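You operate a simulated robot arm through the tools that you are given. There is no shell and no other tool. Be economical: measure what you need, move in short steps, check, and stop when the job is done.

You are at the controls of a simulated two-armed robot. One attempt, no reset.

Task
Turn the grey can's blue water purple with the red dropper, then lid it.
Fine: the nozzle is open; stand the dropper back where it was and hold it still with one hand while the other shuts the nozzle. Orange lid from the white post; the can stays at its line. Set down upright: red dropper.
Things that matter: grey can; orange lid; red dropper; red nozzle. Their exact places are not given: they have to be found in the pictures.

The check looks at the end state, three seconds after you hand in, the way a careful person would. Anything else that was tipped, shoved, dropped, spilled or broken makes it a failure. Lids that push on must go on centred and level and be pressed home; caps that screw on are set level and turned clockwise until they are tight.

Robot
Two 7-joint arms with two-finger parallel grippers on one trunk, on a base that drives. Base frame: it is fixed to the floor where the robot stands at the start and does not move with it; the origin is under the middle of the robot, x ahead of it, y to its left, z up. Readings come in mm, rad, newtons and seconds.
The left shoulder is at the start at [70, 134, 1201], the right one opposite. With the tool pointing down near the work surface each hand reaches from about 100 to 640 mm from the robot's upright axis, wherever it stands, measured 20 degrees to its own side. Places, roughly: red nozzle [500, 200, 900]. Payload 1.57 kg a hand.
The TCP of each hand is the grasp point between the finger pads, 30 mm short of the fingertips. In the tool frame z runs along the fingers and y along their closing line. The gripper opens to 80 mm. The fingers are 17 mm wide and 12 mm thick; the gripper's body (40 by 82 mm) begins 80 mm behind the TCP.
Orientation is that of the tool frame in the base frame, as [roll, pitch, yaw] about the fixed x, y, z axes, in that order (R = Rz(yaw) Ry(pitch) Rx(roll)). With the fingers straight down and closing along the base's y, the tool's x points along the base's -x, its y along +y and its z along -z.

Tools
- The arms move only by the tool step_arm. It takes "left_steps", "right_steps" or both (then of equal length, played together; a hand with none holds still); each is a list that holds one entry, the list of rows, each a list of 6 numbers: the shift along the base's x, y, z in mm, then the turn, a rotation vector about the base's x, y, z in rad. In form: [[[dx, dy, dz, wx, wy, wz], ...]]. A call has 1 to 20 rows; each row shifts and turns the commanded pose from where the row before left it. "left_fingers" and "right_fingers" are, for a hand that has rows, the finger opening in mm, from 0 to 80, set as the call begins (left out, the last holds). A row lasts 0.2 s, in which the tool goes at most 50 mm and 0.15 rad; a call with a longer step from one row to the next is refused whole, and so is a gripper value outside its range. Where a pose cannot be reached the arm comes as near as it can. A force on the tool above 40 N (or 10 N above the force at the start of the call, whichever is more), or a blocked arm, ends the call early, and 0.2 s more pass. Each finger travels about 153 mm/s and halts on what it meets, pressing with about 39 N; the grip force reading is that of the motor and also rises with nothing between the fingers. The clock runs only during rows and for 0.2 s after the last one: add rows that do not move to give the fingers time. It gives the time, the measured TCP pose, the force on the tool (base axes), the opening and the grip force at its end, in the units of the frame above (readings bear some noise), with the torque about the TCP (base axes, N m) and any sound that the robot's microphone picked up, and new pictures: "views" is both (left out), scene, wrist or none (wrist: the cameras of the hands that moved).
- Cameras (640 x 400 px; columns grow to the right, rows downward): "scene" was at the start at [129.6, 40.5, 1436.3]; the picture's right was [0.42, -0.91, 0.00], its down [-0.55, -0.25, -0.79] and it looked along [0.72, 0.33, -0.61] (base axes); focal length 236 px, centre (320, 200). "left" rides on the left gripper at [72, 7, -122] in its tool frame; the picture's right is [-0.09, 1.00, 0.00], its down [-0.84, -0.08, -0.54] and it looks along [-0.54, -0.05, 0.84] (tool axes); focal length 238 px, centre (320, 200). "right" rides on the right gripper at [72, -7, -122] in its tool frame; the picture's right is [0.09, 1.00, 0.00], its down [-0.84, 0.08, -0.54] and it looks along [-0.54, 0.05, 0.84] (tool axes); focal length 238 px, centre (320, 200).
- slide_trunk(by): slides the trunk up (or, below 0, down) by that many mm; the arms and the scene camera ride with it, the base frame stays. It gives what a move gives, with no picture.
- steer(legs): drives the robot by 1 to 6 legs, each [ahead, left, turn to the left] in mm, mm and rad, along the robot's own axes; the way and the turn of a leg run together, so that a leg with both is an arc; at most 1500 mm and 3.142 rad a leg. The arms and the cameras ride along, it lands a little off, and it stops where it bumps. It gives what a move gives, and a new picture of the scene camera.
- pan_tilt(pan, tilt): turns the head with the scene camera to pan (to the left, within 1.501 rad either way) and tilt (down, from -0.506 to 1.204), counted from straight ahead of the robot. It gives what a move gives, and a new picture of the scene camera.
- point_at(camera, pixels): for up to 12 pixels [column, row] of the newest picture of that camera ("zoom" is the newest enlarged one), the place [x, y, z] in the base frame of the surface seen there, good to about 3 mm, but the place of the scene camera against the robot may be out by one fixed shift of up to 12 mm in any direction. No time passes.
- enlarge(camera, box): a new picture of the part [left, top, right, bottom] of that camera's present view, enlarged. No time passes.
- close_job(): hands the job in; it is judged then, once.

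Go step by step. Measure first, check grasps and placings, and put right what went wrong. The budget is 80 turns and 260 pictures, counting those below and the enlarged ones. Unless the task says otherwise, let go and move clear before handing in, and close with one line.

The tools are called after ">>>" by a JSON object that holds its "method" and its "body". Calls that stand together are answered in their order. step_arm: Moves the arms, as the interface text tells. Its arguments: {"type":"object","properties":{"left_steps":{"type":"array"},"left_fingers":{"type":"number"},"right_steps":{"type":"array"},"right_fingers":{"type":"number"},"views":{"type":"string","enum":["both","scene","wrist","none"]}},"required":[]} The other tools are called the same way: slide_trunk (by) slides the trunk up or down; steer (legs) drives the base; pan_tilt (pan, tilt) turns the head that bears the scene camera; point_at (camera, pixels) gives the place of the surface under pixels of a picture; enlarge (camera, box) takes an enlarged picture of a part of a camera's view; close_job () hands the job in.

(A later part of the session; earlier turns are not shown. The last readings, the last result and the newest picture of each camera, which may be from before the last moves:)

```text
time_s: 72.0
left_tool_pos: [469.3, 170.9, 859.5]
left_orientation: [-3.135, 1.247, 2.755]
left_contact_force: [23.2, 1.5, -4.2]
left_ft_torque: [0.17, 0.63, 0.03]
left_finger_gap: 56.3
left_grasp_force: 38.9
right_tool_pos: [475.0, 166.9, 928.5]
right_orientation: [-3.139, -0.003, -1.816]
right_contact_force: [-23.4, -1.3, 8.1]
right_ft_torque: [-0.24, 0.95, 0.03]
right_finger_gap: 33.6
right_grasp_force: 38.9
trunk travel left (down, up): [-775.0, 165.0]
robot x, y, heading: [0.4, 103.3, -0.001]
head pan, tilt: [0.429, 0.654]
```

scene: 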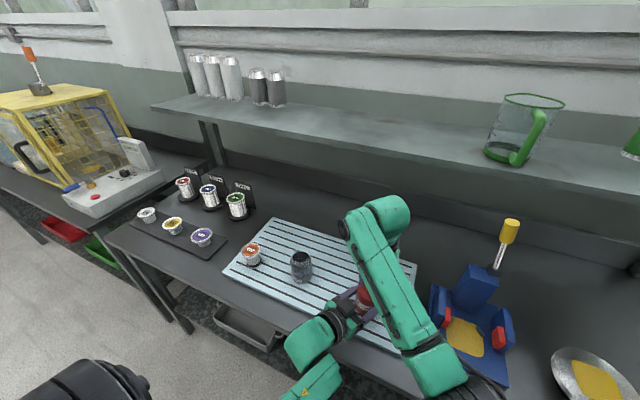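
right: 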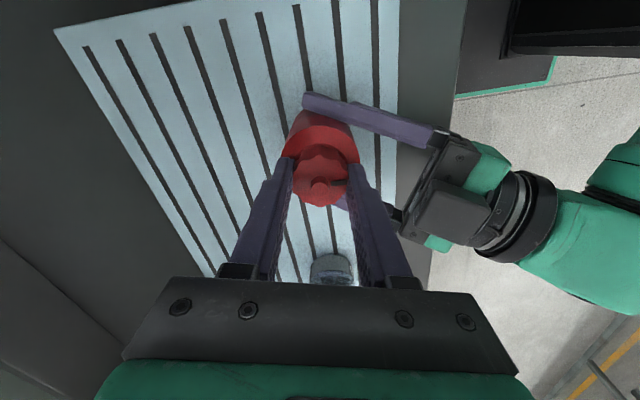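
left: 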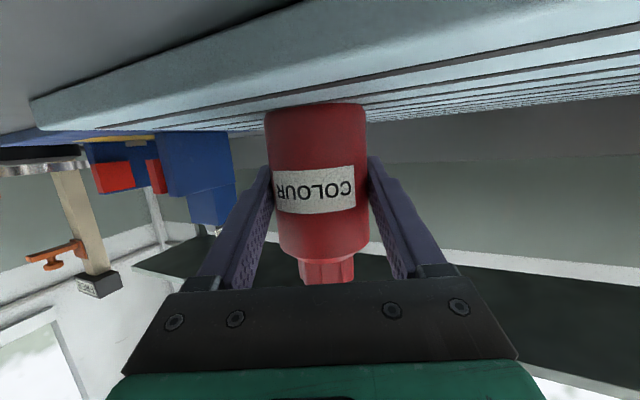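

Cap still follows the hand; side load −23 N. Shifting −x to relieve and continuing the turn.

>>> {"method": "step_arm", "body": {"right_steps": [[[-1, 0, 0, 0, 0, 0], [-1, 0, -0.3, 0, 0, 0], [0, 0, 0, 0, 0, 0]]], "views": "none"}}

>>> {"method": "step_arm", "body": {"right_steps": [[[0, 0, 0, 0, 0, -0.1], [0, 0, 0, 0, 0, -0.1], [0, 0, 0, 0, 0, -0.1], [0, 0, 0, 0, 0, -0.1]]], "views": "wrist"}}

>>> {"method": "enlarge", "body": {"camera": "right", "box": [240, 90, 400, 220]}}

```text
time_s: 72.8
left_tool_pos: [468.9, 169.5, 860.1]
left_orientation: [-3.132, 1.248, 2.756]
left_contact_force: [0.5, 5.5, 1.0]
left_ft_torque: [0.09, -0.47, 0.01]
left_finger_gap: 56.2
left_grasp_force: 38.5
right_tool_pos: [474.9, 167.2, 929.5]
right_orientation: [-3.133, -0.004, -1.818]
right_contact_force: [0.2, -4.3, 0.6]
right_ft_torque: [-0.37, 0.38, 0.0]
right_finger_gap: 33.7
right_grasp_force: 39.0
trunk travel left (down, up): [-775.0, 165.0]
robot x, y, heading: [0.5, 99.9, -0.004]
head pan, tilt: [0.429, 0.654]
```

```text
time_s: 73.8
left_tool_pos: [469.6, 169.9, 858.9]
left_orientation: [-3.131, 1.247, 2.755]
left_contact_force: [-10.5, 0.0, 3.2]
left_ft_torque: [0.0, -0.47, -0.81]
left_finger_gap: 56.5
left_grasp_force: 39.3
right_tool_pos: [474.9, 167.5, 929.5]
right_orientation: [-3.138, -0.001, -2.214]
right_contact_force: [12.1, -0.2, -0.4]
right_ft_torque: [-0.03, -0.26, 0.77]
right_finger_gap: 34.1
right_grasp_force: 39.0
trunk travel left (down, up): [-775.0, 165.0]
robot x, y, heading: [2.0, 98.6, -0.002]
head pan, tilt: [0.429, 0.654]
```

right: 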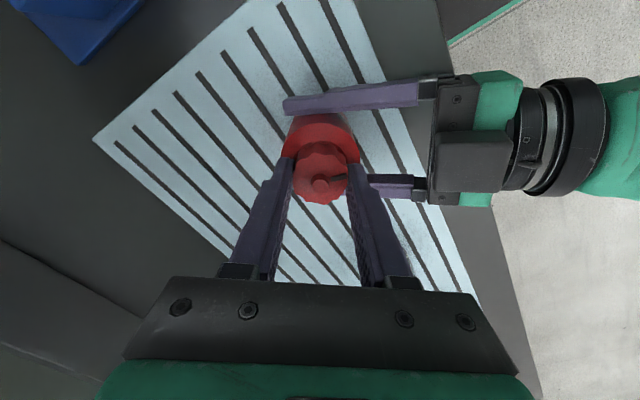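

```text
3.08 times, centred on (320, 155) of right
```

zoom: 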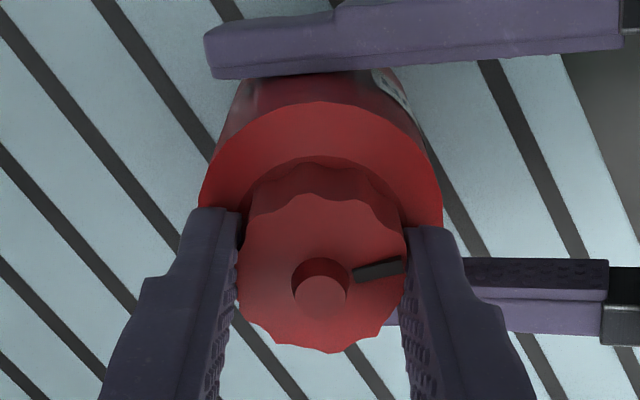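

Torque about z jumped to 0.77 N·m with the mark slipping slightly against the fingers: the nozzle is tight. Releasing with the right hand and lifting away.

>>> {"method": "step_arm", "body": {"right_steps": [[[0, 0, 0, 0, 0, 0], [0, 0, 0, 0, 0, 0], [0, 0, 0, 0, 0, 0], [0, 0, 20, 0, 0, 0], [0, 0, 25, 0, 0, 0], [0, 0, 25, 0, 0, 0], [0, 0, 10, 0, 0, 0.1], [0, 0, 0, 0, 0, 0.14], [0, 0, 0, 0, 0, 0.14], [0, 0, 0, 0, 0, 0.14], [0, 0, 0, 0, 0, 0.12], [0, 0, 0, 0, 0, 0]]], "right_fingers": 70, "views": "wrist"}}

>>> {"method": "enlarge", "body": {"camera": "right", "box": [240, 80, 400, 180]}}

```text
time_s: 76.3
left_tool_pos: [469.4, 170.1, 859.8]
left_orientation: [-3.133, 1.246, 2.756]
left_contact_force: [0.3, 0.7, 0.6]
left_ft_torque: [0.06, 0.02, 0.02]
left_finger_gap: 56.2
left_grasp_force: 38.6
right_tool_pos: [475.4, 167.5, 1009.9]
right_orientation: [-3.137, -0.001, -1.573]
right_contact_force: [0.1, 0.4, 0.3]
right_ft_torque: [-0.01, 0.02, 0.02]
right_finger_gap: 69.9
right_grasp_force: 0.1
trunk travel left (down, up): [-775.0, 165.0]
robot x, y, heading: [2.7, 101.6, 0.002]
head pan, tilt: [0.429, 0.654]
```

right: 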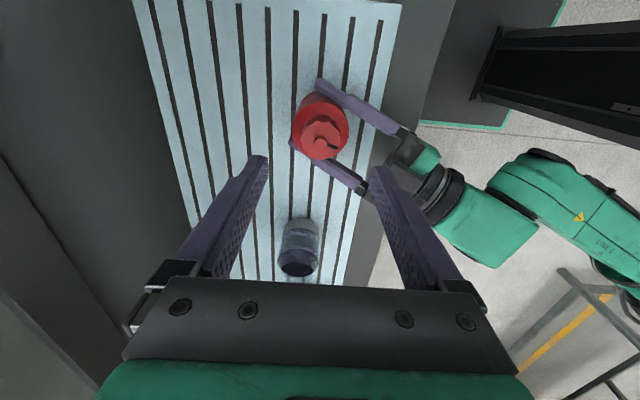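

```text
4.00 times, centred on (320, 130) of right
```

zoom: 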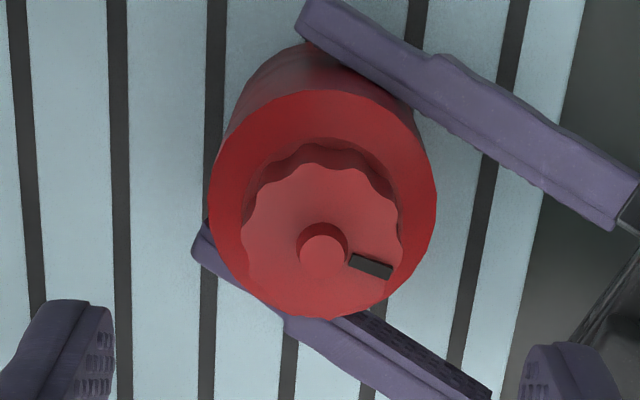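

The mark moved a further ~22°. I'll do one more fresh grip and short turn to confirm it's truly at its stop.

>>> {"method": "step_arm", "body": {"right_steps": [[[-1, 0, -20, 0, 0, 0], [0, 0, -20, 0, 0, 0], [0, 0, -20, 0, 0, 0], [0, 0, -15, 0, 0, 0], [0, 0, -6, 0, 0, 0], [0, 0, 0, 0, 0, 0]]], "views": "none"}}

>>> {"method": "step_arm", "body": {"right_steps": [[[0, 0, 0, 0, 0, 0], [0, 0, 0, 0, 0, 0], [0, 0, 0, 0, 0, 0]]], "right_fingers": 25, "views": "none"}}

>>> {"method": "step_arm", "body": {"right_steps": [[[0, 0, 0, 0, 0, -0.08], [0, 0, 0, 0, 0, -0.08]]], "views": "none"}}

>>> {"method": "step_arm", "body": {"right_steps": [[[0, 0, 0, 0, 0, -0.08], [0, 0, 0, 0, 0, -0.08]]], "views": "wrist"}}

```text
time_s: 77.8
left_tool_pos: [471.1, 170.2, 859.8]
left_orientation: [-3.132, 1.246, 2.755]
left_contact_force: [-0.3, -0.2, 1.4]
left_ft_torque: [0.08, 0.04, 0.0]
left_finger_gap: 56.8
left_grasp_force: 39.1
right_tool_pos: [473.8, 168.2, 928.4]
right_orientation: [-3.139, -0.003, -1.575]
right_contact_force: [-0.2, 0.3, -0.5]
right_ft_torque: [-0.04, 0.0, -0.01]
right_finger_gap: 70.4
right_grasp_force: 0.1
trunk travel left (down, up): [-775.0, 165.0]
robot x, y, heading: [2.0, 101.2, 0.002]
head pan, tilt: [0.429, 0.654]
```

```text
time_s: 78.5
left_tool_pos: [469.4, 168.9, 859.2]
left_orientation: [-3.132, 1.246, 2.755]
left_contact_force: [-15.2, -0.2, 6.3]
left_ft_torque: [0.02, -0.48, -0.14]
left_finger_gap: 56.8
left_grasp_force: 39.1
right_tool_pos: [474.4, 167.3, 927.7]
right_orientation: [-3.136, -0.003, -1.576]
right_contact_force: [15.3, 0.7, -5.6]
right_ft_torque: [0.0, -0.53, 0.09]
right_finger_gap: 56.8
right_grasp_force: 39.3
trunk travel left (down, up): [-775.0, 165.0]
robot x, y, heading: [-0.2, 103.4, 0.002]
head pan, tilt: [0.429, 0.654]
```

```text
time_s: 79.2
left_tool_pos: [468.6, 170.9, 860.1]
left_orientation: [-3.134, 1.245, 2.754]
left_contact_force: [2.0, -5.5, -0.4]
left_ft_torque: [0.41, 0.42, -0.54]
left_finger_gap: 56.5
left_grasp_force: 39.0
right_tool_pos: [470.9, 169.8, 929.4]
right_orientation: [-3.138, 0.003, -1.731]
right_contact_force: [-0.2, 5.7, 9.7]
right_ft_torque: [0.08, -0.27, 0.54]
right_finger_gap: 34.4
right_grasp_force: 39.3
trunk travel left (down, up): [-775.0, 165.0]
robot x, y, heading: [0.0, 101.2, -0.002]
head pan, tilt: [0.429, 0.654]
```

```text
time_s: 79.8
left_tool_pos: [469.4, 170.0, 859.1]
left_orientation: [-3.132, 1.246, 2.754]
left_contact_force: [2.9, -6.4, -0.9]
left_ft_torque: [0.44, 0.45, -0.45]
left_finger_gap: 56.8
left_grasp_force: 39.0
right_tool_pos: [471.6, 169.7, 927.3]
right_orientation: [-3.136, 0.0, -1.894]
right_contact_force: [-0.8, 7.6, 11.8]
right_ft_torque: [0.11, -0.27, 0.39]
right_finger_gap: 34.4
right_grasp_force: 39.4
trunk travel left (down, up): [-775.0, 165.0]
robot x, y, heading: [-0.8, 93.2, -0.004]
head pan, tilt: [0.429, 0.654]
```

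right: 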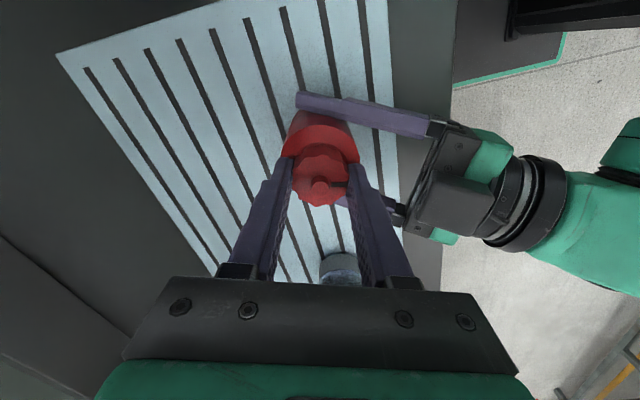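

Torque rose immediately (0.54 then slipping at 0.39), so the nozzle is at its stop. Releasing and lifting to check bottle position.

>>> {"method": "step_arm", "body": {"right_steps": [[[0, 0, 0, 0, 0, 0], [0, 0, 0, 0, 0, 0], [0, 0, 0, 0, 0, 0], [0, 0, 20, 0, 0, 0], [0, 0, 25, 0, 0, 0], [0, 0, 25, 0, 0, 0.1], [0, 0, 10, 0, 0, 0.1], [0, 0, 0, 0, 0, 0.12], [0, 0, 0, 0, 0, 0]]], "right_fingers": 75, "views": "wrist"}}

>>> {"method": "enlarge", "body": {"camera": "right", "box": [240, 80, 400, 180]}}

```text
time_s: 81.8
left_tool_pos: [470.1, 170.9, 859.8]
left_orientation: [-3.13, 1.246, 2.754]
left_contact_force: [-0.2, -0.6, -0.3]
left_ft_torque: [-0.04, 0.03, 0.01]
left_finger_gap: 56.5
left_grasp_force: 39.0
right_tool_pos: [473.8, 167.2, 1007.0]
right_orientation: [-3.139, -0.002, -1.571]
right_contact_force: [-0.1, 1.4, -0.2]
right_ft_torque: [-0.01, -0.01, 0.03]
right_finger_gap: 75.0
right_grasp_force: 0.1
trunk travel left (down, up): [-775.0, 165.0]
robot x, y, heading: [1.1, 101.9, 0.004]
head pan, tilt: [0.429, 0.654]
```

right: 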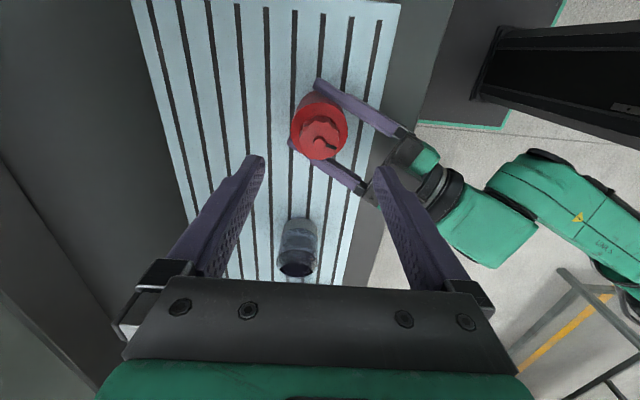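

```text
4.00 times, centred on (320, 130) of right
```

zoom: 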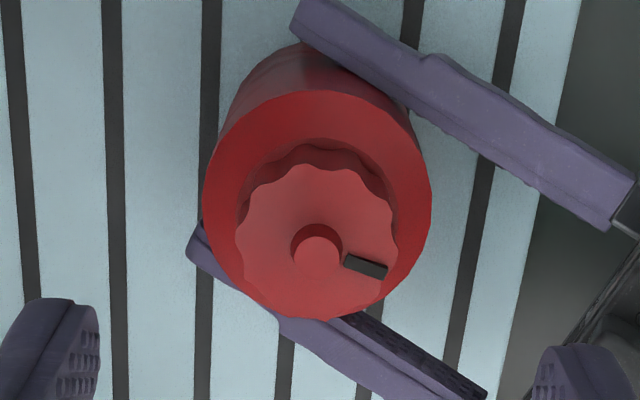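

The mark didn't move further — the nozzle is shut. Checking the bottle's place.

>>> {"method": "point_at", "body": {"camera": "zoom", "pixels": [[315, 255], [240, 240], [390, 230], [330, 315], [318, 170], [215, 190], [425, 175]]}}

```text
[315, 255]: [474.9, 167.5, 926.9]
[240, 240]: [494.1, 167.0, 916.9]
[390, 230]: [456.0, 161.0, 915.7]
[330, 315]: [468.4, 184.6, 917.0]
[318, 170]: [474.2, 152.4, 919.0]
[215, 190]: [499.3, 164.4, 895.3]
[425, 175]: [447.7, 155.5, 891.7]
```

Bottle at (475,167.5), as originally. Releasing with the left hand, raising it, and withdrawing the right.

>>> {"method": "step_arm", "body": {"left_steps": [[[0, 0, 0, 0, 0, 0], [0, 0, 0, 0, 0, 0], [0, 0, 0, 0, 0, 0], [0, 0, 20, 0, 0, 0], [0, 0, 30, 0, 0, 0], [0, 0, 35, 0, 0, 0], [0, 0, 40, 0, 0, 0], [0, 0, 40, 0, 0, 0], [0, 0, 25, 0, 0, 0]]], "left_fingers": 80, "right_steps": [[[0, 0, 20, 0, 0, 0], [0, 0, 20, 0, 0, 0], [0, -20, 20, 0, 0, 0], [0, -25, 15, 0, 0, 0], [0, -25, 15, 0, 0, 0], [0, -25, 15, 0, 0, 0], [0, -25, 15, 0, 0, 0], [0, -25, 15, 0, 0, 0], [0, -25, 15, 0, 0, 0]]], "views": "scene"}}

>>> {"method": "enlarge", "body": {"camera": "scene", "box": [220, 210, 420, 335]}}

```text
time_s: 83.8
left_tool_pos: [469.5, 169.3, 1049.6]
left_orientation: [-3.139, 1.245, 2.75]
left_contact_force: [-0.2, 0.2, 0.1]
left_ft_torque: [0.02, 0.0, -0.01]
left_finger_gap: 80.0
left_grasp_force: 0.1
right_tool_pos: [473.4, -2.3, 1159.3]
right_orientation: [-3.138, -0.002, -1.573]
right_contact_force: [0.0, -0.4, 0.7]
right_ft_torque: [-0.02, 0.03, 0.04]
right_finger_gap: 74.9
right_grasp_force: 0.1
trunk travel left (down, up): [-775.0, 165.0]
robot x, y, heading: [0.2, 99.4, 0.002]
head pan, tilt: [0.429, 0.654]
```

scene: 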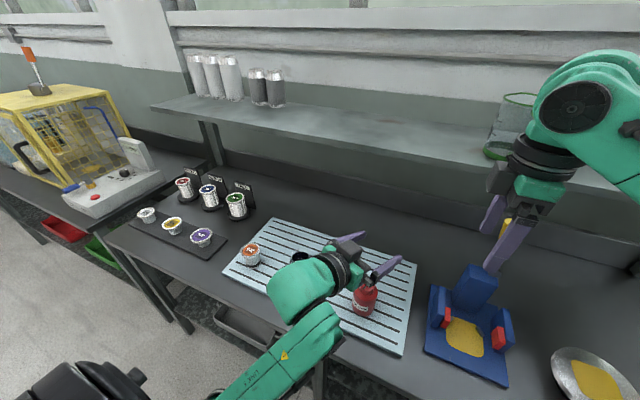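

```text
3.20 times, centred on (320, 272) of scene
```

zoom: 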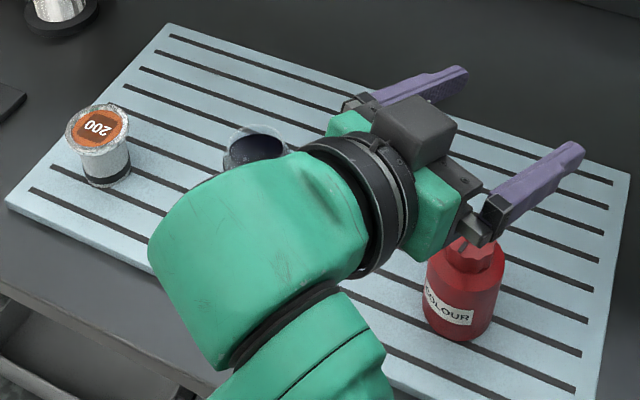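

Dropper stands upright. Turning the left hand fingers-down and moving over the lid post.

>>> {"method": "step_arm", "body": {"left_steps": [[[0, 29, 5, 0, 0, 0.131], [0, 29, 5, 0, 0, 0.131], [0, 29, 5, 0, 0, 0.131], [0, 29, 5, 0, 0.1383, 0], [0, 29, 5, 0, 0.1383, 0], [0, 29, 5, 0, 0.1383, 0], [0, 29, 5, 0, 0.1383, 0], [0, 29, 5, 0, 0.1383, 0], [0, 29, 5, 0, 0.1383, 0], [0, 29, 5, 0, 0.1383, 0], [0, 29, 0, 0, 0.1383, 0], [0, 29, 0, 0, 0.1383, 0], [0, 0, 0, 0, 0, 0]]], "left_fingers": 80, "views": "both"}}

```text
time_s: 86.5
left_tool_pos: [468.2, 520.0, 1100.4]
left_orientation: [-3.139, 0.001, -3.14]
left_contact_force: [0.4, 0.8, -0.3]
left_ft_torque: [0.0, 0.04, 0.02]
left_finger_gap: 80.1
left_grasp_force: 0.1
right_tool_pos: [473.2, -1.4, 1158.7]
right_orientation: [-3.138, -0.001, -1.575]
right_contact_force: [-0.1, 0.2, -0.3]
right_ft_torque: [0.03, -0.04, -0.02]
right_finger_gap: 75.0
right_grasp_force: 0.1
trunk travel left (down, up): [-775.0, 165.0]
robot x, y, heading: [-0.1, 98.6, 0.005]
head pan, tilt: [0.429, 0.654]
```

scene: 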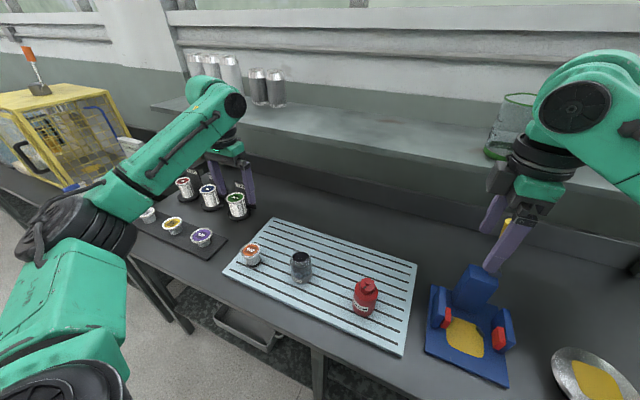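
left: 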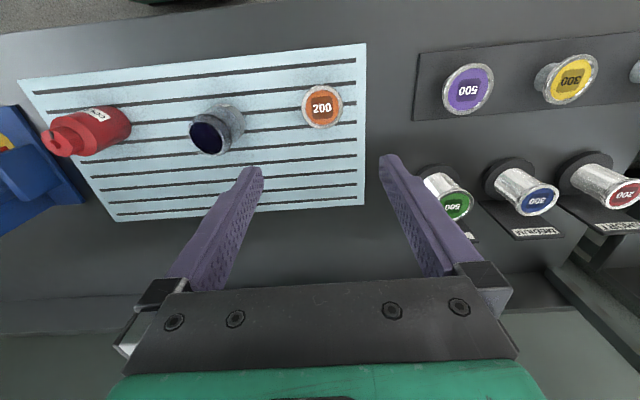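

Clear view of lid (322,107) and can (217,130). Zooming and measuring both.

>>> {"method": "enlarge", "body": {"camera": "left", "box": [170, 70, 370, 195]}}

>>> {"method": "point_at", "body": {"camera": "left", "pixels": [[322, 107], [304, 108], [340, 106], [322, 89], [323, 125], [210, 135], [190, 137], [228, 133], [208, 152], [240, 120], [225, 108], [205, 115]]}}

```text
3.20 times, centred on (270, 132) of left
```

zoom: 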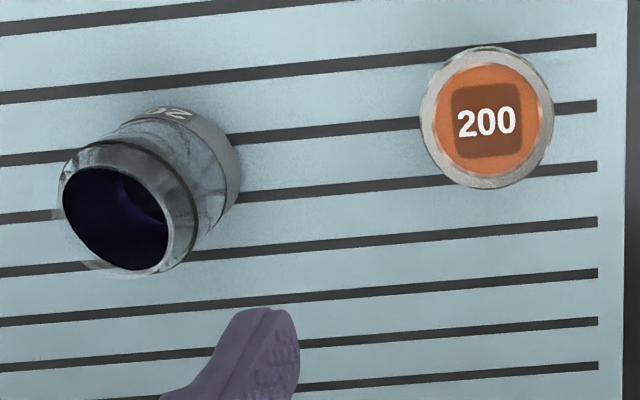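

```text
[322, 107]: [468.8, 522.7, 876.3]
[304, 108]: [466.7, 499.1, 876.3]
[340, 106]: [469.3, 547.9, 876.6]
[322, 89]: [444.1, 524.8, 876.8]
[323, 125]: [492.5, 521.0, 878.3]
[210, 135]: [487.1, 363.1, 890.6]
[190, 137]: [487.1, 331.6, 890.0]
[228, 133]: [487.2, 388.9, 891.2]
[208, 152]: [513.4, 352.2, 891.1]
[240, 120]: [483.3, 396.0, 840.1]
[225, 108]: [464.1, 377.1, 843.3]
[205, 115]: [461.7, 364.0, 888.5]
```

>>> {"method": "enlarge", "body": {"camera": "left", "box": [185, 100, 245, 160]}}

>>> {"method": "enlarge", "body": {"camera": "scene", "box": [280, 240, 324, 290]}}

```text
6.67 times, centred on (215, 130) of left
```

zoom: 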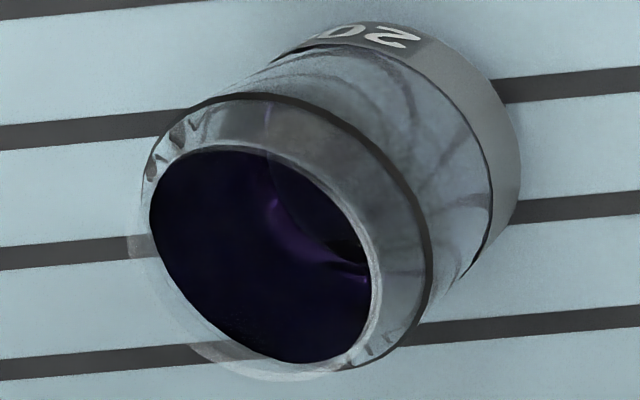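

```text
8.00 times, centred on (302, 265) of scene
```

zoom: 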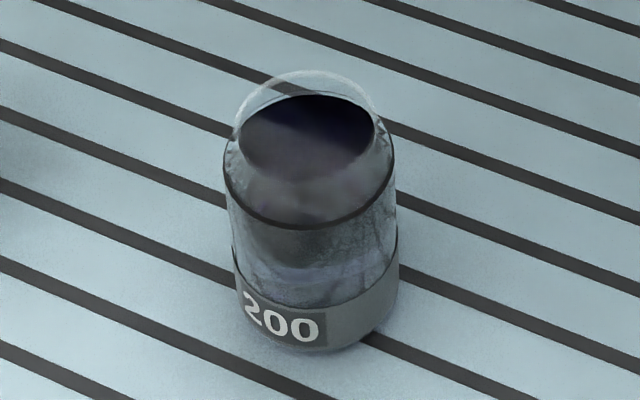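

Water shows purple. Lid centre ≈(468.5,522.5), top 876.5, Ø≈50. Descending over the lid with open fingers.

>>> {"method": "step_arm", "body": {"left_steps": [[[0.3, 2.5, -30, 0, 0, 0], [0, 0, -35, 0, 0, 0], [0, 0, -35, 0, 0, 0], [0, 0, -35, 0, 0, 0], [0, 0, -25, 0, 0, 0], [0, 0, 0, 0, 0, 0]]], "left_fingers": 80, "views": "wrist"}}

>>> {"method": "enlarge", "body": {"camera": "left", "box": [220, 100, 420, 240]}}

```text
time_s: 88.0
left_tool_pos: [470.5, 521.7, 939.3]
left_orientation: [-3.141, 0.002, -3.141]
left_contact_force: [0.3, 0.5, 0.1]
left_ft_torque: [-0.01, 0.03, 0.0]
left_finger_gap: 80.0
left_grasp_force: 0.0
right_tool_pos: [473.9, -2.1, 1158.9]
right_orientation: [-3.138, -0.002, -1.575]
right_contact_force: [-0.2, 0.0, 1.1]
right_ft_torque: [-0.02, -0.04, 0.02]
right_finger_gap: 74.9
right_grasp_force: 0.1
trunk travel left (down, up): [-775.0, 165.0]
robot x, y, heading: [-0.7, 97.6, 0.001]
head pan, tilt: [0.429, 0.654]
```

left: 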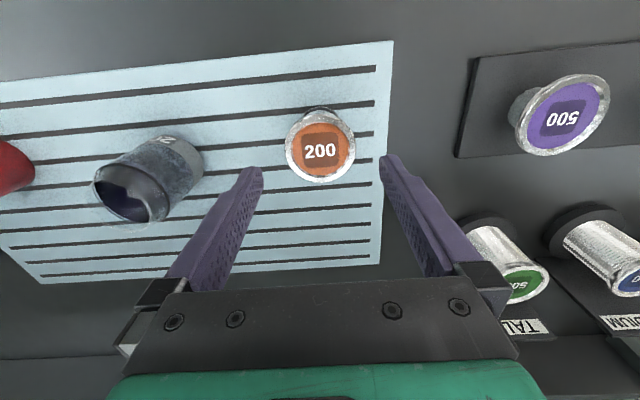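

```text
2.86 times, centred on (320, 170) of left
```

zoom: 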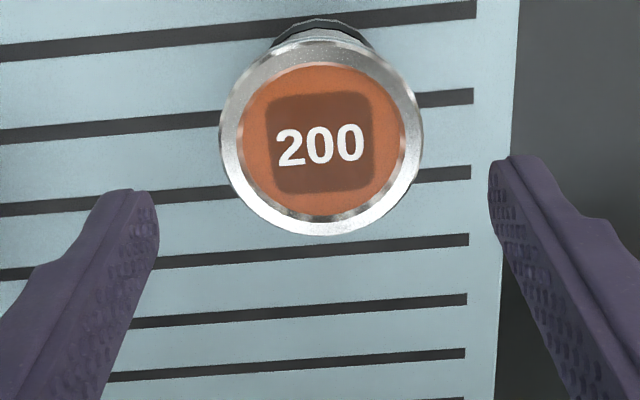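

>>> {"method": "point_at", "body": {"camera": "zoom", "pixels": [[224, 138], [418, 138], [320, 46], [322, 230], [320, 140], [320, 26], [255, 200], [390, 75]]}}

>>> {"method": "point_at", "body": {"camera": "left", "pixels": [[130, 190], [97, 185], [150, 210], [165, 185], [125, 170], [200, 160], [175, 140]]}}

```text
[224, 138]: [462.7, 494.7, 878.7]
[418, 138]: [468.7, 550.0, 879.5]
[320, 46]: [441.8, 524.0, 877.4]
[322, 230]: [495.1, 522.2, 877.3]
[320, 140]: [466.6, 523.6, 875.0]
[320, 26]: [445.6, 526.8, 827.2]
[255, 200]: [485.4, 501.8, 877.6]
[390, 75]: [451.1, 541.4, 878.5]
```

```text
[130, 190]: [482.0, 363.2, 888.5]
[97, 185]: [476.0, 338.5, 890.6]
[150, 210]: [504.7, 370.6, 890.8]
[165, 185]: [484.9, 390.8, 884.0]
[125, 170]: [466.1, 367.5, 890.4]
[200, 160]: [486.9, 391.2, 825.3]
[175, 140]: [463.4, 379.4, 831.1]
```

Lid centre (468.5,522.4), radius 27.5. Descending to TCP 898 (tips ≈868) and closing.

>>> {"method": "step_arm", "body": {"left_steps": [[[-1.5, 0.7, -15, 0, 0, 0], [0, 0, -15, 0, 0, 0], [0, 0, -11, 0, 0, 0], [0, 0, 0, 0, 0, 0]]], "views": "none"}}

>>> {"method": "step_arm", "body": {"left_steps": [[[0, 0, 0, 0, 0, 0], [0, 0, 0, 0, 0, 0], [0, 0, 0, 0, 0, 0]]], "left_fingers": 45, "views": "wrist"}}

>>> {"method": "enlarge", "body": {"camera": "left", "box": [220, 120, 420, 260]}}

```text
time_s: 89.0
left_tool_pos: [468.2, 522.6, 898.5]
left_orientation: [-3.139, 0.0, -3.139]
left_contact_force: [-0.6, -0.3, 0.4]
left_ft_torque: [0.03, 0.01, 0.04]
left_finger_gap: 79.9
left_grasp_force: 0.0
right_tool_pos: [474.6, -2.2, 1159.4]
right_orientation: [-3.138, 0.0, -1.574]
right_contact_force: [-0.1, 0.0, 0.2]
right_ft_torque: [-0.02, 0.06, 0.0]
right_finger_gap: 75.3
right_grasp_force: 0.0
trunk travel left (down, up): [-775.0, 165.0]
robot x, y, heading: [-2.6, 100.2, -0.003]
head pan, tilt: [0.429, 0.654]
```

```text
time_s: 89.8
left_tool_pos: [468.8, 521.9, 899.8]
left_orientation: [-3.141, 0.001, -3.139]
left_contact_force: [-0.2, 0.3, -1.0]
left_ft_torque: [0.01, 0.01, 0.02]
left_finger_gap: 55.6
left_grasp_force: 38.8
right_tool_pos: [473.2, -1.8, 1160.1]
right_orientation: [-3.139, -0.001, -1.575]
right_contact_force: [-0.5, -0.5, 0.1]
right_ft_torque: [0.02, 0.03, 0.0]
right_finger_gap: 74.6
right_grasp_force: 0.2
trunk travel left (down, up): [-775.0, 165.0]
robot x, y, heading: [-0.1, 100.1, -0.007]
head pan, tilt: [0.429, 0.654]
```

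left: 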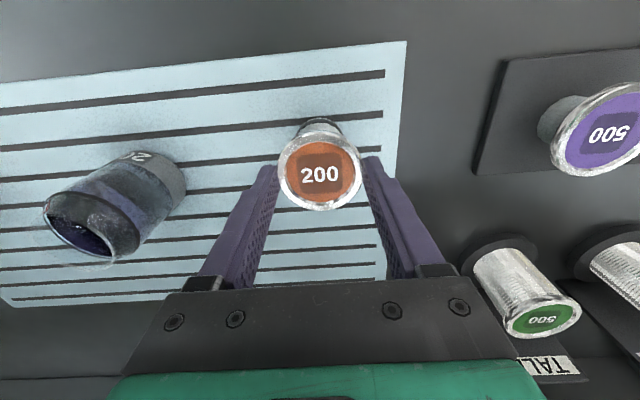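

```text
2.86 times, centred on (320, 190) of left
```

zoom: 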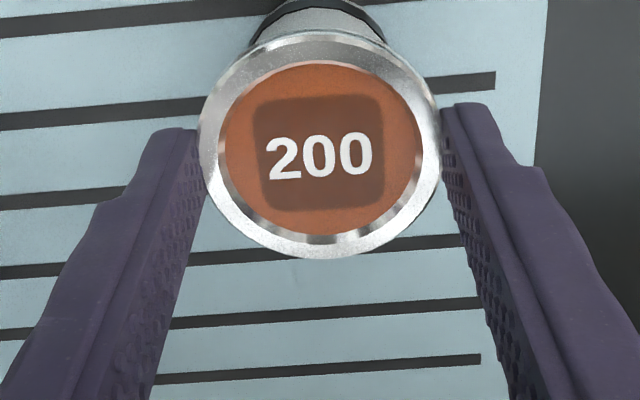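

Lid gripped at 55.6 mm. Lifting straight up and moving near the can (offset behind) for a look.

>>> {"method": "step_arm", "body": {"left_steps": [[[0, 0, 4, 0, 0, 0], [0, 0, 10, 0, 0, 0], [0, 0, 25, 0, 0, 0], [0, 0, 30, 0, 0, 0], [0, 0, 30, 0, 0, 0], [0, 0, 20, 0, 0, 0], [3, -25, 0, 0, 0, 0], [3, -30, 0, 0, 0, 0], [3, -30, 0, 0, 0, 0], [3, -30, 0, 0, 0, 0], [3, -25, 0, 0, 0, 0], [3, -21, 0, 0, 0, 0], [0, 0, 0, 0, 0, 0]]], "views": "both"}}

>>> {"method": "enlarge", "body": {"camera": "left", "box": [220, 100, 420, 240]}}

>>> {"method": "enlarge", "body": {"camera": "scene", "box": [230, 180, 370, 300]}}

```text
time_s: 92.5
left_tool_pos: [487.0, 360.9, 1018.6]
left_orientation: [-3.138, 0.002, -3.141]
left_contact_force: [0.1, 0.2, 0.4]
left_ft_torque: [0.01, 0.0, 0.02]
left_finger_gap: 55.6
left_grasp_force: 38.7
right_tool_pos: [472.9, -1.6, 1158.0]
right_orientation: [-3.139, -0.002, -1.575]
right_contact_force: [-0.4, 0.4, 0.3]
right_ft_torque: [-0.01, -0.03, -0.01]
right_finger_gap: 75.0
right_grasp_force: 0.1
trunk travel left (down, up): [-775.0, 165.0]
robot x, y, heading: [-0.1, 100.9, -0.002]
head pan, tilt: [0.429, 0.654]
```

scene: 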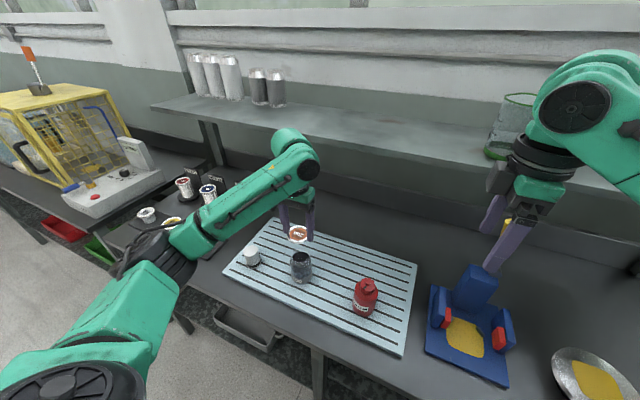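
left: 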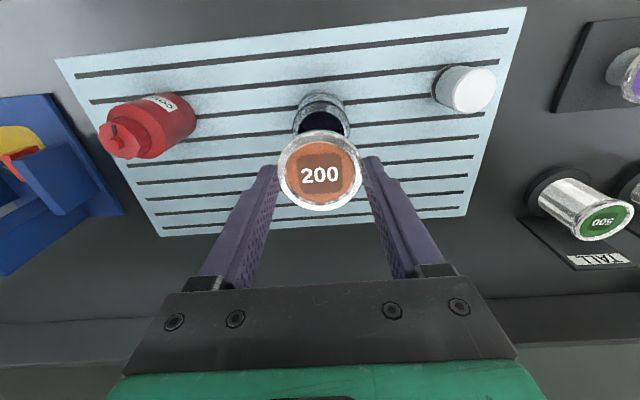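

```text
2.86 times, centred on (320, 170) of left
```

zoom: 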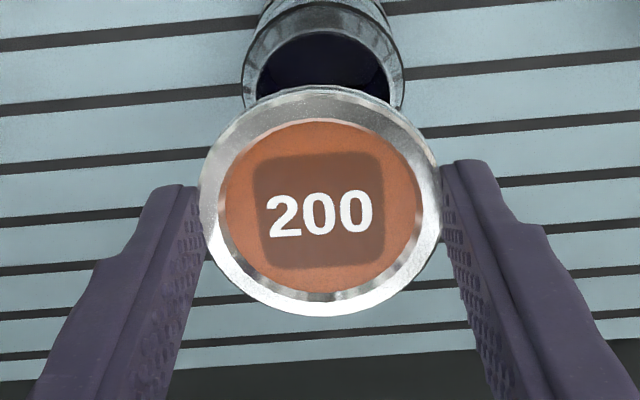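

```text
3.33 times, centred on (300, 240) of scene
```

zoom: 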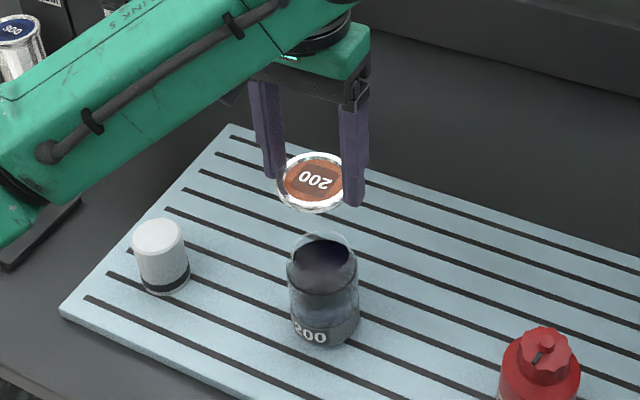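

Lid is held level; can rim visible behind it. Measuring the can's water edge and sides from here for the final centring.

>>> {"method": "enlarge", "body": {"camera": "left", "box": [280, 80, 360, 140]}}

>>> {"method": "point_at", "body": {"camera": "left", "pixels": [[301, 128], [344, 127], [322, 112], [310, 115], [336, 115], [297, 122], [347, 120], [322, 96], [321, 150], [282, 170], [358, 168]]}}

```text
6.67 times, centred on (320, 110) of left
```

zoom: 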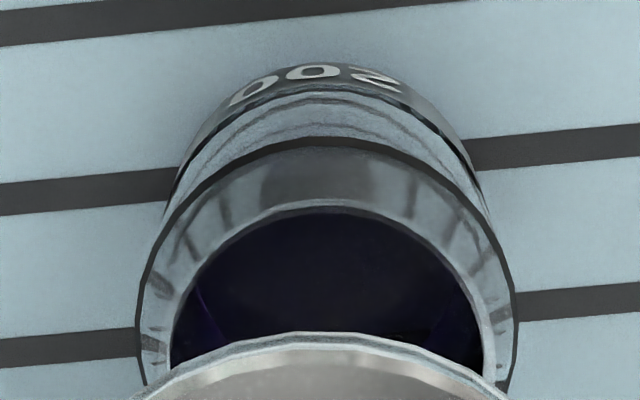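

```text
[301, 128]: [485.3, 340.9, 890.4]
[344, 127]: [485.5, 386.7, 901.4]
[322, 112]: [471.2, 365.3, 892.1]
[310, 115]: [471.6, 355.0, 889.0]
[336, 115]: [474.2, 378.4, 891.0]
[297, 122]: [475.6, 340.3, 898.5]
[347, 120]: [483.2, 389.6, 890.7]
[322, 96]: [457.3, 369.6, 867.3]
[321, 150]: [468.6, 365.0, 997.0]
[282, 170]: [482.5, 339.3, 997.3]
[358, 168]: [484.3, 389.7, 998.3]
```

Best estimate of the can axis is (489,362.3). Lowering the lid to just above the rim (TCP ≈945) and checking alignment.

>>> {"method": "step_arm", "body": {"left_steps": [[[1, 0.7, -20, 0, 0, 0], [1, 0.6, -20, 0, 0, 0], [0, 0, -18, 0, 0, 0], [0, 0, -14, 0, 0, 0], [0, 0, 0, 0, 0, 0]]], "views": "both"}}

>>> {"method": "enlarge", "body": {"camera": "scene", "box": [265, 215, 335, 295]}}

>>> {"method": "enlarge", "body": {"camera": "left", "box": [260, 90, 380, 210]}}

```text
time_s: 93.8
left_tool_pos: [488.2, 360.9, 944.2]
left_orientation: [-3.14, 0.003, -3.14]
left_contact_force: [0.3, 0.6, 0.4]
left_ft_torque: [0.01, 0.04, -0.01]
left_finger_gap: 55.6
left_grasp_force: 38.5
right_tool_pos: [474.2, -1.2, 1158.9]
right_orientation: [-3.14, 0.0, -1.575]
right_contact_force: [-0.1, 0.3, 0.2]
right_ft_torque: [-0.02, 0.0, 0.0]
right_finger_gap: 74.9
right_grasp_force: 0.1
trunk travel left (down, up): [-775.0, 165.0]
robot x, y, heading: [-2.5, 100.0, 0.002]
head pan, tilt: [0.429, 0.654]
```

scene: 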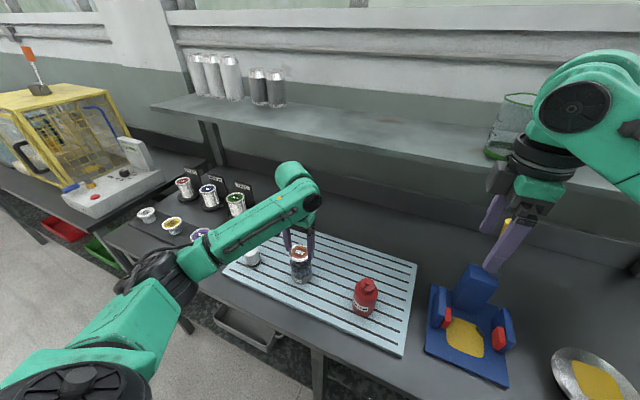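
left: 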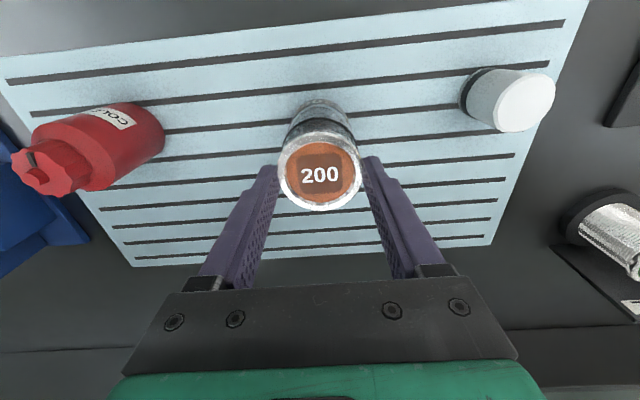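

```text
5.00 times, centred on (300, 255) of scene
```

zoom: 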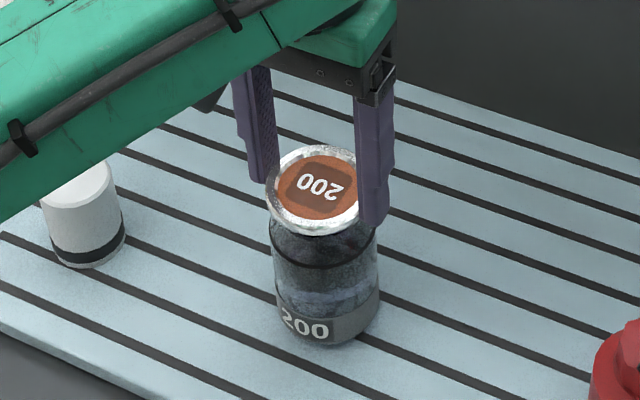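

```text
3.33 times, centred on (320, 150) of left
```

zoom: 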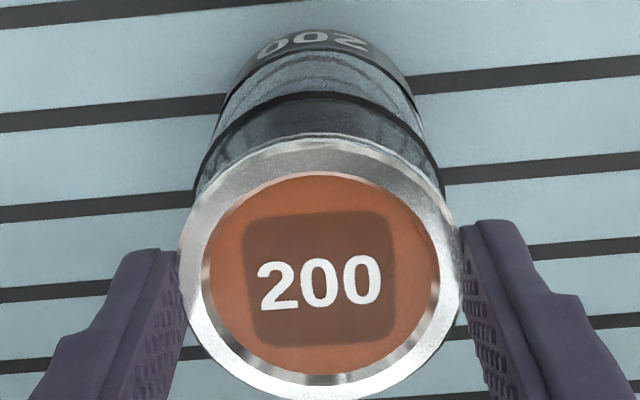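

Alignment looks close. The right wrist camera looks along +y, which gives the x-alignment; taking an enlarged view from it.

>>> {"method": "enlarge", "body": {"camera": "right", "box": [220, 120, 420, 300]}}

```text
2.22 times, centred on (320, 210) of right
```

zoom: 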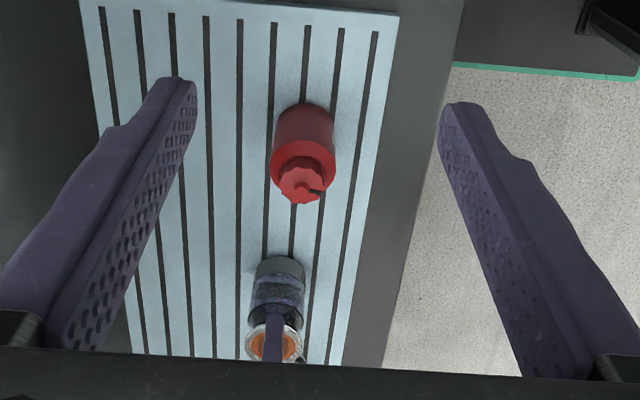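

>>> {"method": "enlarge", "body": {"camera": "right", "box": [268, 228, 332, 284]}}

```text
7.14 times, centred on (300, 256) of right
```

zoom: 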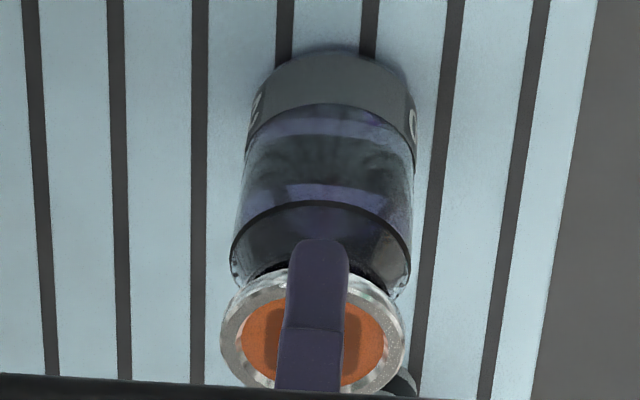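

Projected positions match: lid and can axes agree to ≈1 mm in x. Lowering gently until contact.

>>> {"method": "step_arm", "body": {"left_steps": [[[0, 0.5, -4, 0, 0, 0], [0, 0, -4, 0, 0, 0], [0, 0, -3, 0, 0, 0], [0, 0, -3, 0, 0, 0], [0, 0, -2, 0, 0, 0], [0, 0, -2, 0, 0, 0]]], "views": "none"}}

>>> {"method": "enlarge", "body": {"camera": "right", "box": [268, 228, 332, 284]}}

```text
time_s: 95.2
left_tool_pos: [487.0, 361.5, 930.5]
left_orientation: [-3.141, 0.011, -3.138]
left_contact_force: [4.2, 2.8, 24.7]
left_ft_torque: [0.08, -0.01, 0.02]
left_finger_gap: 55.8
left_grasp_force: 39.2
right_tool_pos: [470.6, -4.0, 1160.0]
right_orientation: [-3.135, 0.001, -1.574]
right_contact_force: [0.2, -0.3, 0.2]
right_ft_torque: [-0.02, 0.02, 0.01]
right_finger_gap: 75.0
right_grasp_force: 0.1
trunk travel left (down, up): [-775.0, 165.0]
robot x, y, heading: [-0.2, 98.7, 0.001]
head pan, tilt: [0.429, 0.654]
```

```text
7.14 times, centred on (300, 256) of right
```

zoom: 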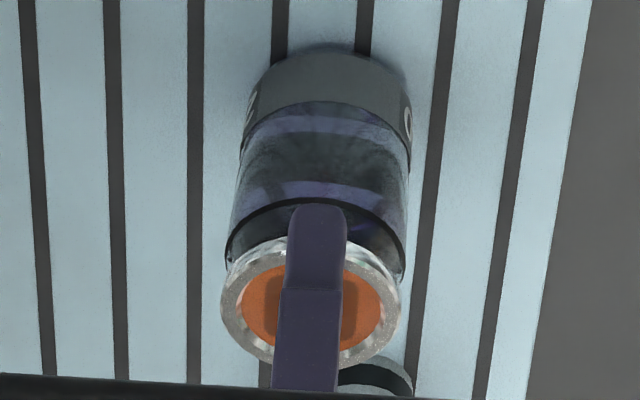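

Contact at TCP ≈930 (25 N, nearly no torque). Pressing further in 1 mm steps.

>>> {"method": "step_arm", "body": {"left_steps": [[[0, 0, -1, 0, 0, 0], [0, 0, -1, 0, 0, 0], [0, 0, -1, 0, 0, 0], [0, 0, -1, 0, 0, 0], [0, 0, -1, 0, 0, 0], [0, 0, -1, 0, 0, 0]]], "views": "wrist"}}

>>> {"method": "enlarge", "body": {"camera": "scene", "box": [265, 215, 335, 295]}}

```text
time_s: 96.5
left_tool_pos: [486.2, 360.6, 926.3]
left_orientation: [-3.141, 0.009, -3.138]
left_contact_force: [4.1, 3.6, 35.7]
left_ft_torque: [0.17, -0.21, -0.02]
left_finger_gap: 56.7
left_grasp_force: 39.0
right_tool_pos: [468.2, -3.3, 1160.7]
right_orientation: [-3.133, 0.0, -1.574]
right_contact_force: [-0.2, -0.2, -0.5]
right_ft_torque: [0.02, -0.01, -0.02]
right_finger_gap: 74.8
right_grasp_force: 0.1
trunk travel left (down, up): [-775.0, 165.0]
robot x, y, heading: [-4.3, 101.1, 0.0]
head pan, tilt: [0.429, 0.654]
```

left: 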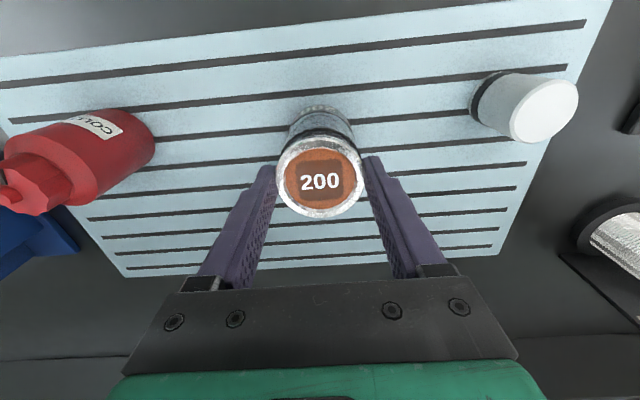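

```text
5.00 times, centred on (300, 255) of scene
```

zoom: 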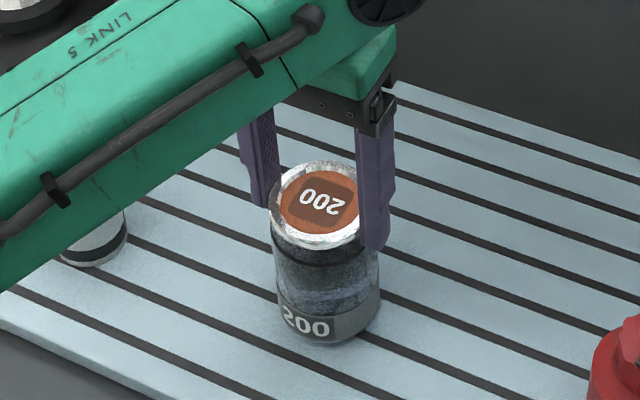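

Lid is seating but starts sliding in the fingers (gap 56.7). I'll release, rise and look before pressing from above with closed fingers.

>>> {"method": "step_arm", "body": {"left_steps": [[[0, 0, 2, 0, 0, 0], [0, 0, 0, 0, 0, 0]]], "views": "none"}}

>>> {"method": "step_arm", "body": {"left_steps": [[[0, 0, 0, 0, 0, 0], [0, 0, 0, 0, 0, 0], [0, 0, 0, 0, 0, 0], [0, 0, 10, 0, 0, 0], [0, 0, 20, 0, 0, 0], [0, 0, 20, 0, 0, 0], [0, 0, 0, 0, 0, 0]]], "left_fingers": 80, "views": "wrist"}}

>>> {"method": "enlarge", "body": {"camera": "scene", "box": [265, 215, 335, 295]}}

>>> {"method": "enlarge", "body": {"camera": "left", "box": [260, 70, 380, 190]}}

>>> {"method": "enlarge", "body": {"camera": "right", "box": [268, 228, 332, 284]}}

```text
time_s: 97.2
left_tool_pos: [486.6, 361.1, 925.8]
left_orientation: [3.142, 0.006, -3.138]
left_contact_force: [3.0, 3.5, 27.9]
left_ft_torque: [0.23, -0.49, 0.02]
left_finger_gap: 56.1
left_grasp_force: 39.5
right_tool_pos: [470.1, -3.7, 1160.6]
right_orientation: [-3.135, 0.001, -1.575]
right_contact_force: [-0.3, 0.2, 1.1]
right_ft_torque: [-0.02, -0.02, -0.02]
right_finger_gap: 74.9
right_grasp_force: 0.0
trunk travel left (down, up): [-775.0, 165.0]
robot x, y, heading: [-1.4, 95.1, -0.0]
head pan, tilt: [0.429, 0.654]
```

```text
time_s: 98.8
left_tool_pos: [488.8, 362.5, 973.4]
left_orientation: [-3.138, 0.002, -3.141]
left_contact_force: [-0.1, 0.1, -0.7]
left_ft_torque: [-0.03, -0.01, -0.02]
left_finger_gap: 80.1
left_grasp_force: 0.2
right_tool_pos: [473.1, -1.5, 1159.2]
right_orientation: [-3.139, -0.002, -1.576]
right_contact_force: [-0.1, -0.8, 0.0]
right_ft_torque: [0.01, 0.0, 0.03]
right_finger_gap: 74.9
right_grasp_force: 0.0
trunk travel left (down, up): [-775.0, 165.0]
robot x, y, heading: [2.5, 100.1, 0.003]
head pan, tilt: [0.429, 0.654]
```

left: 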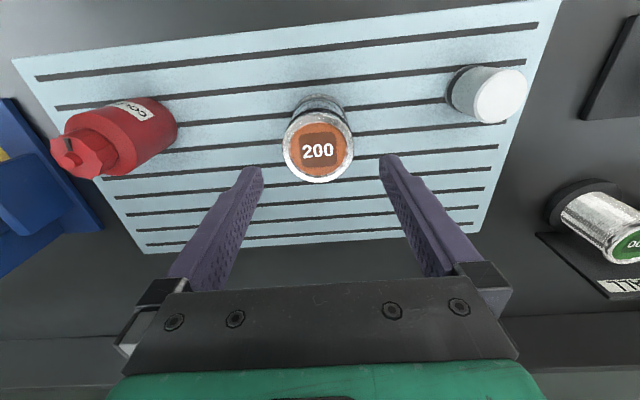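

```text
5.00 times, centred on (300, 255) of scene
```

zoom: 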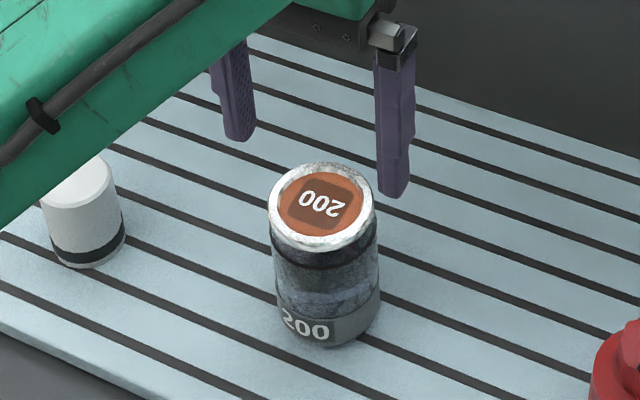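

```text
3.33 times, centred on (320, 130) of left
```

zoom: 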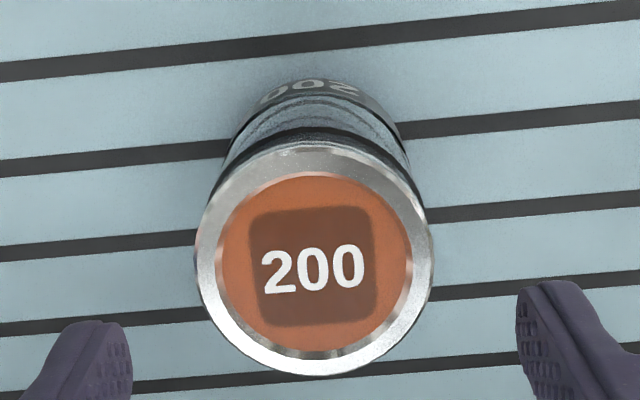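

```text
7.14 times, centred on (300, 256) of right
```

zoom: 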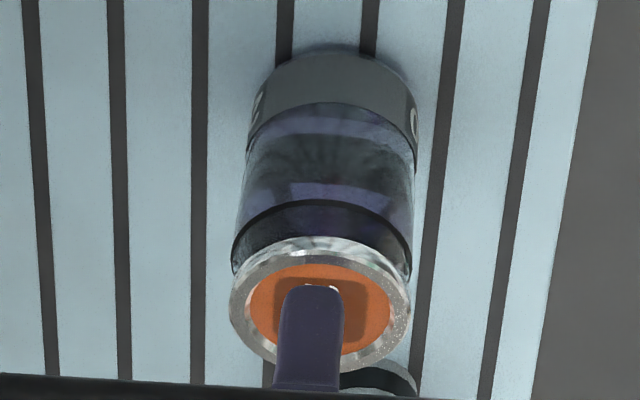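

Lid sits centred on the can. Measuring its height at the rim to check level.

>>> {"method": "point_at", "body": {"camera": "left", "pixels": [[287, 145], [350, 143], [316, 115], [318, 180], [318, 150], [305, 118], [340, 172]]}}

```text
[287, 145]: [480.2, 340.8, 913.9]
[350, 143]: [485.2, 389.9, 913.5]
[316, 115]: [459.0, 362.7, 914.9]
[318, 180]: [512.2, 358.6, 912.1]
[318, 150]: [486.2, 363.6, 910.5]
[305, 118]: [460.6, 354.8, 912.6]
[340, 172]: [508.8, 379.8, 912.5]
```

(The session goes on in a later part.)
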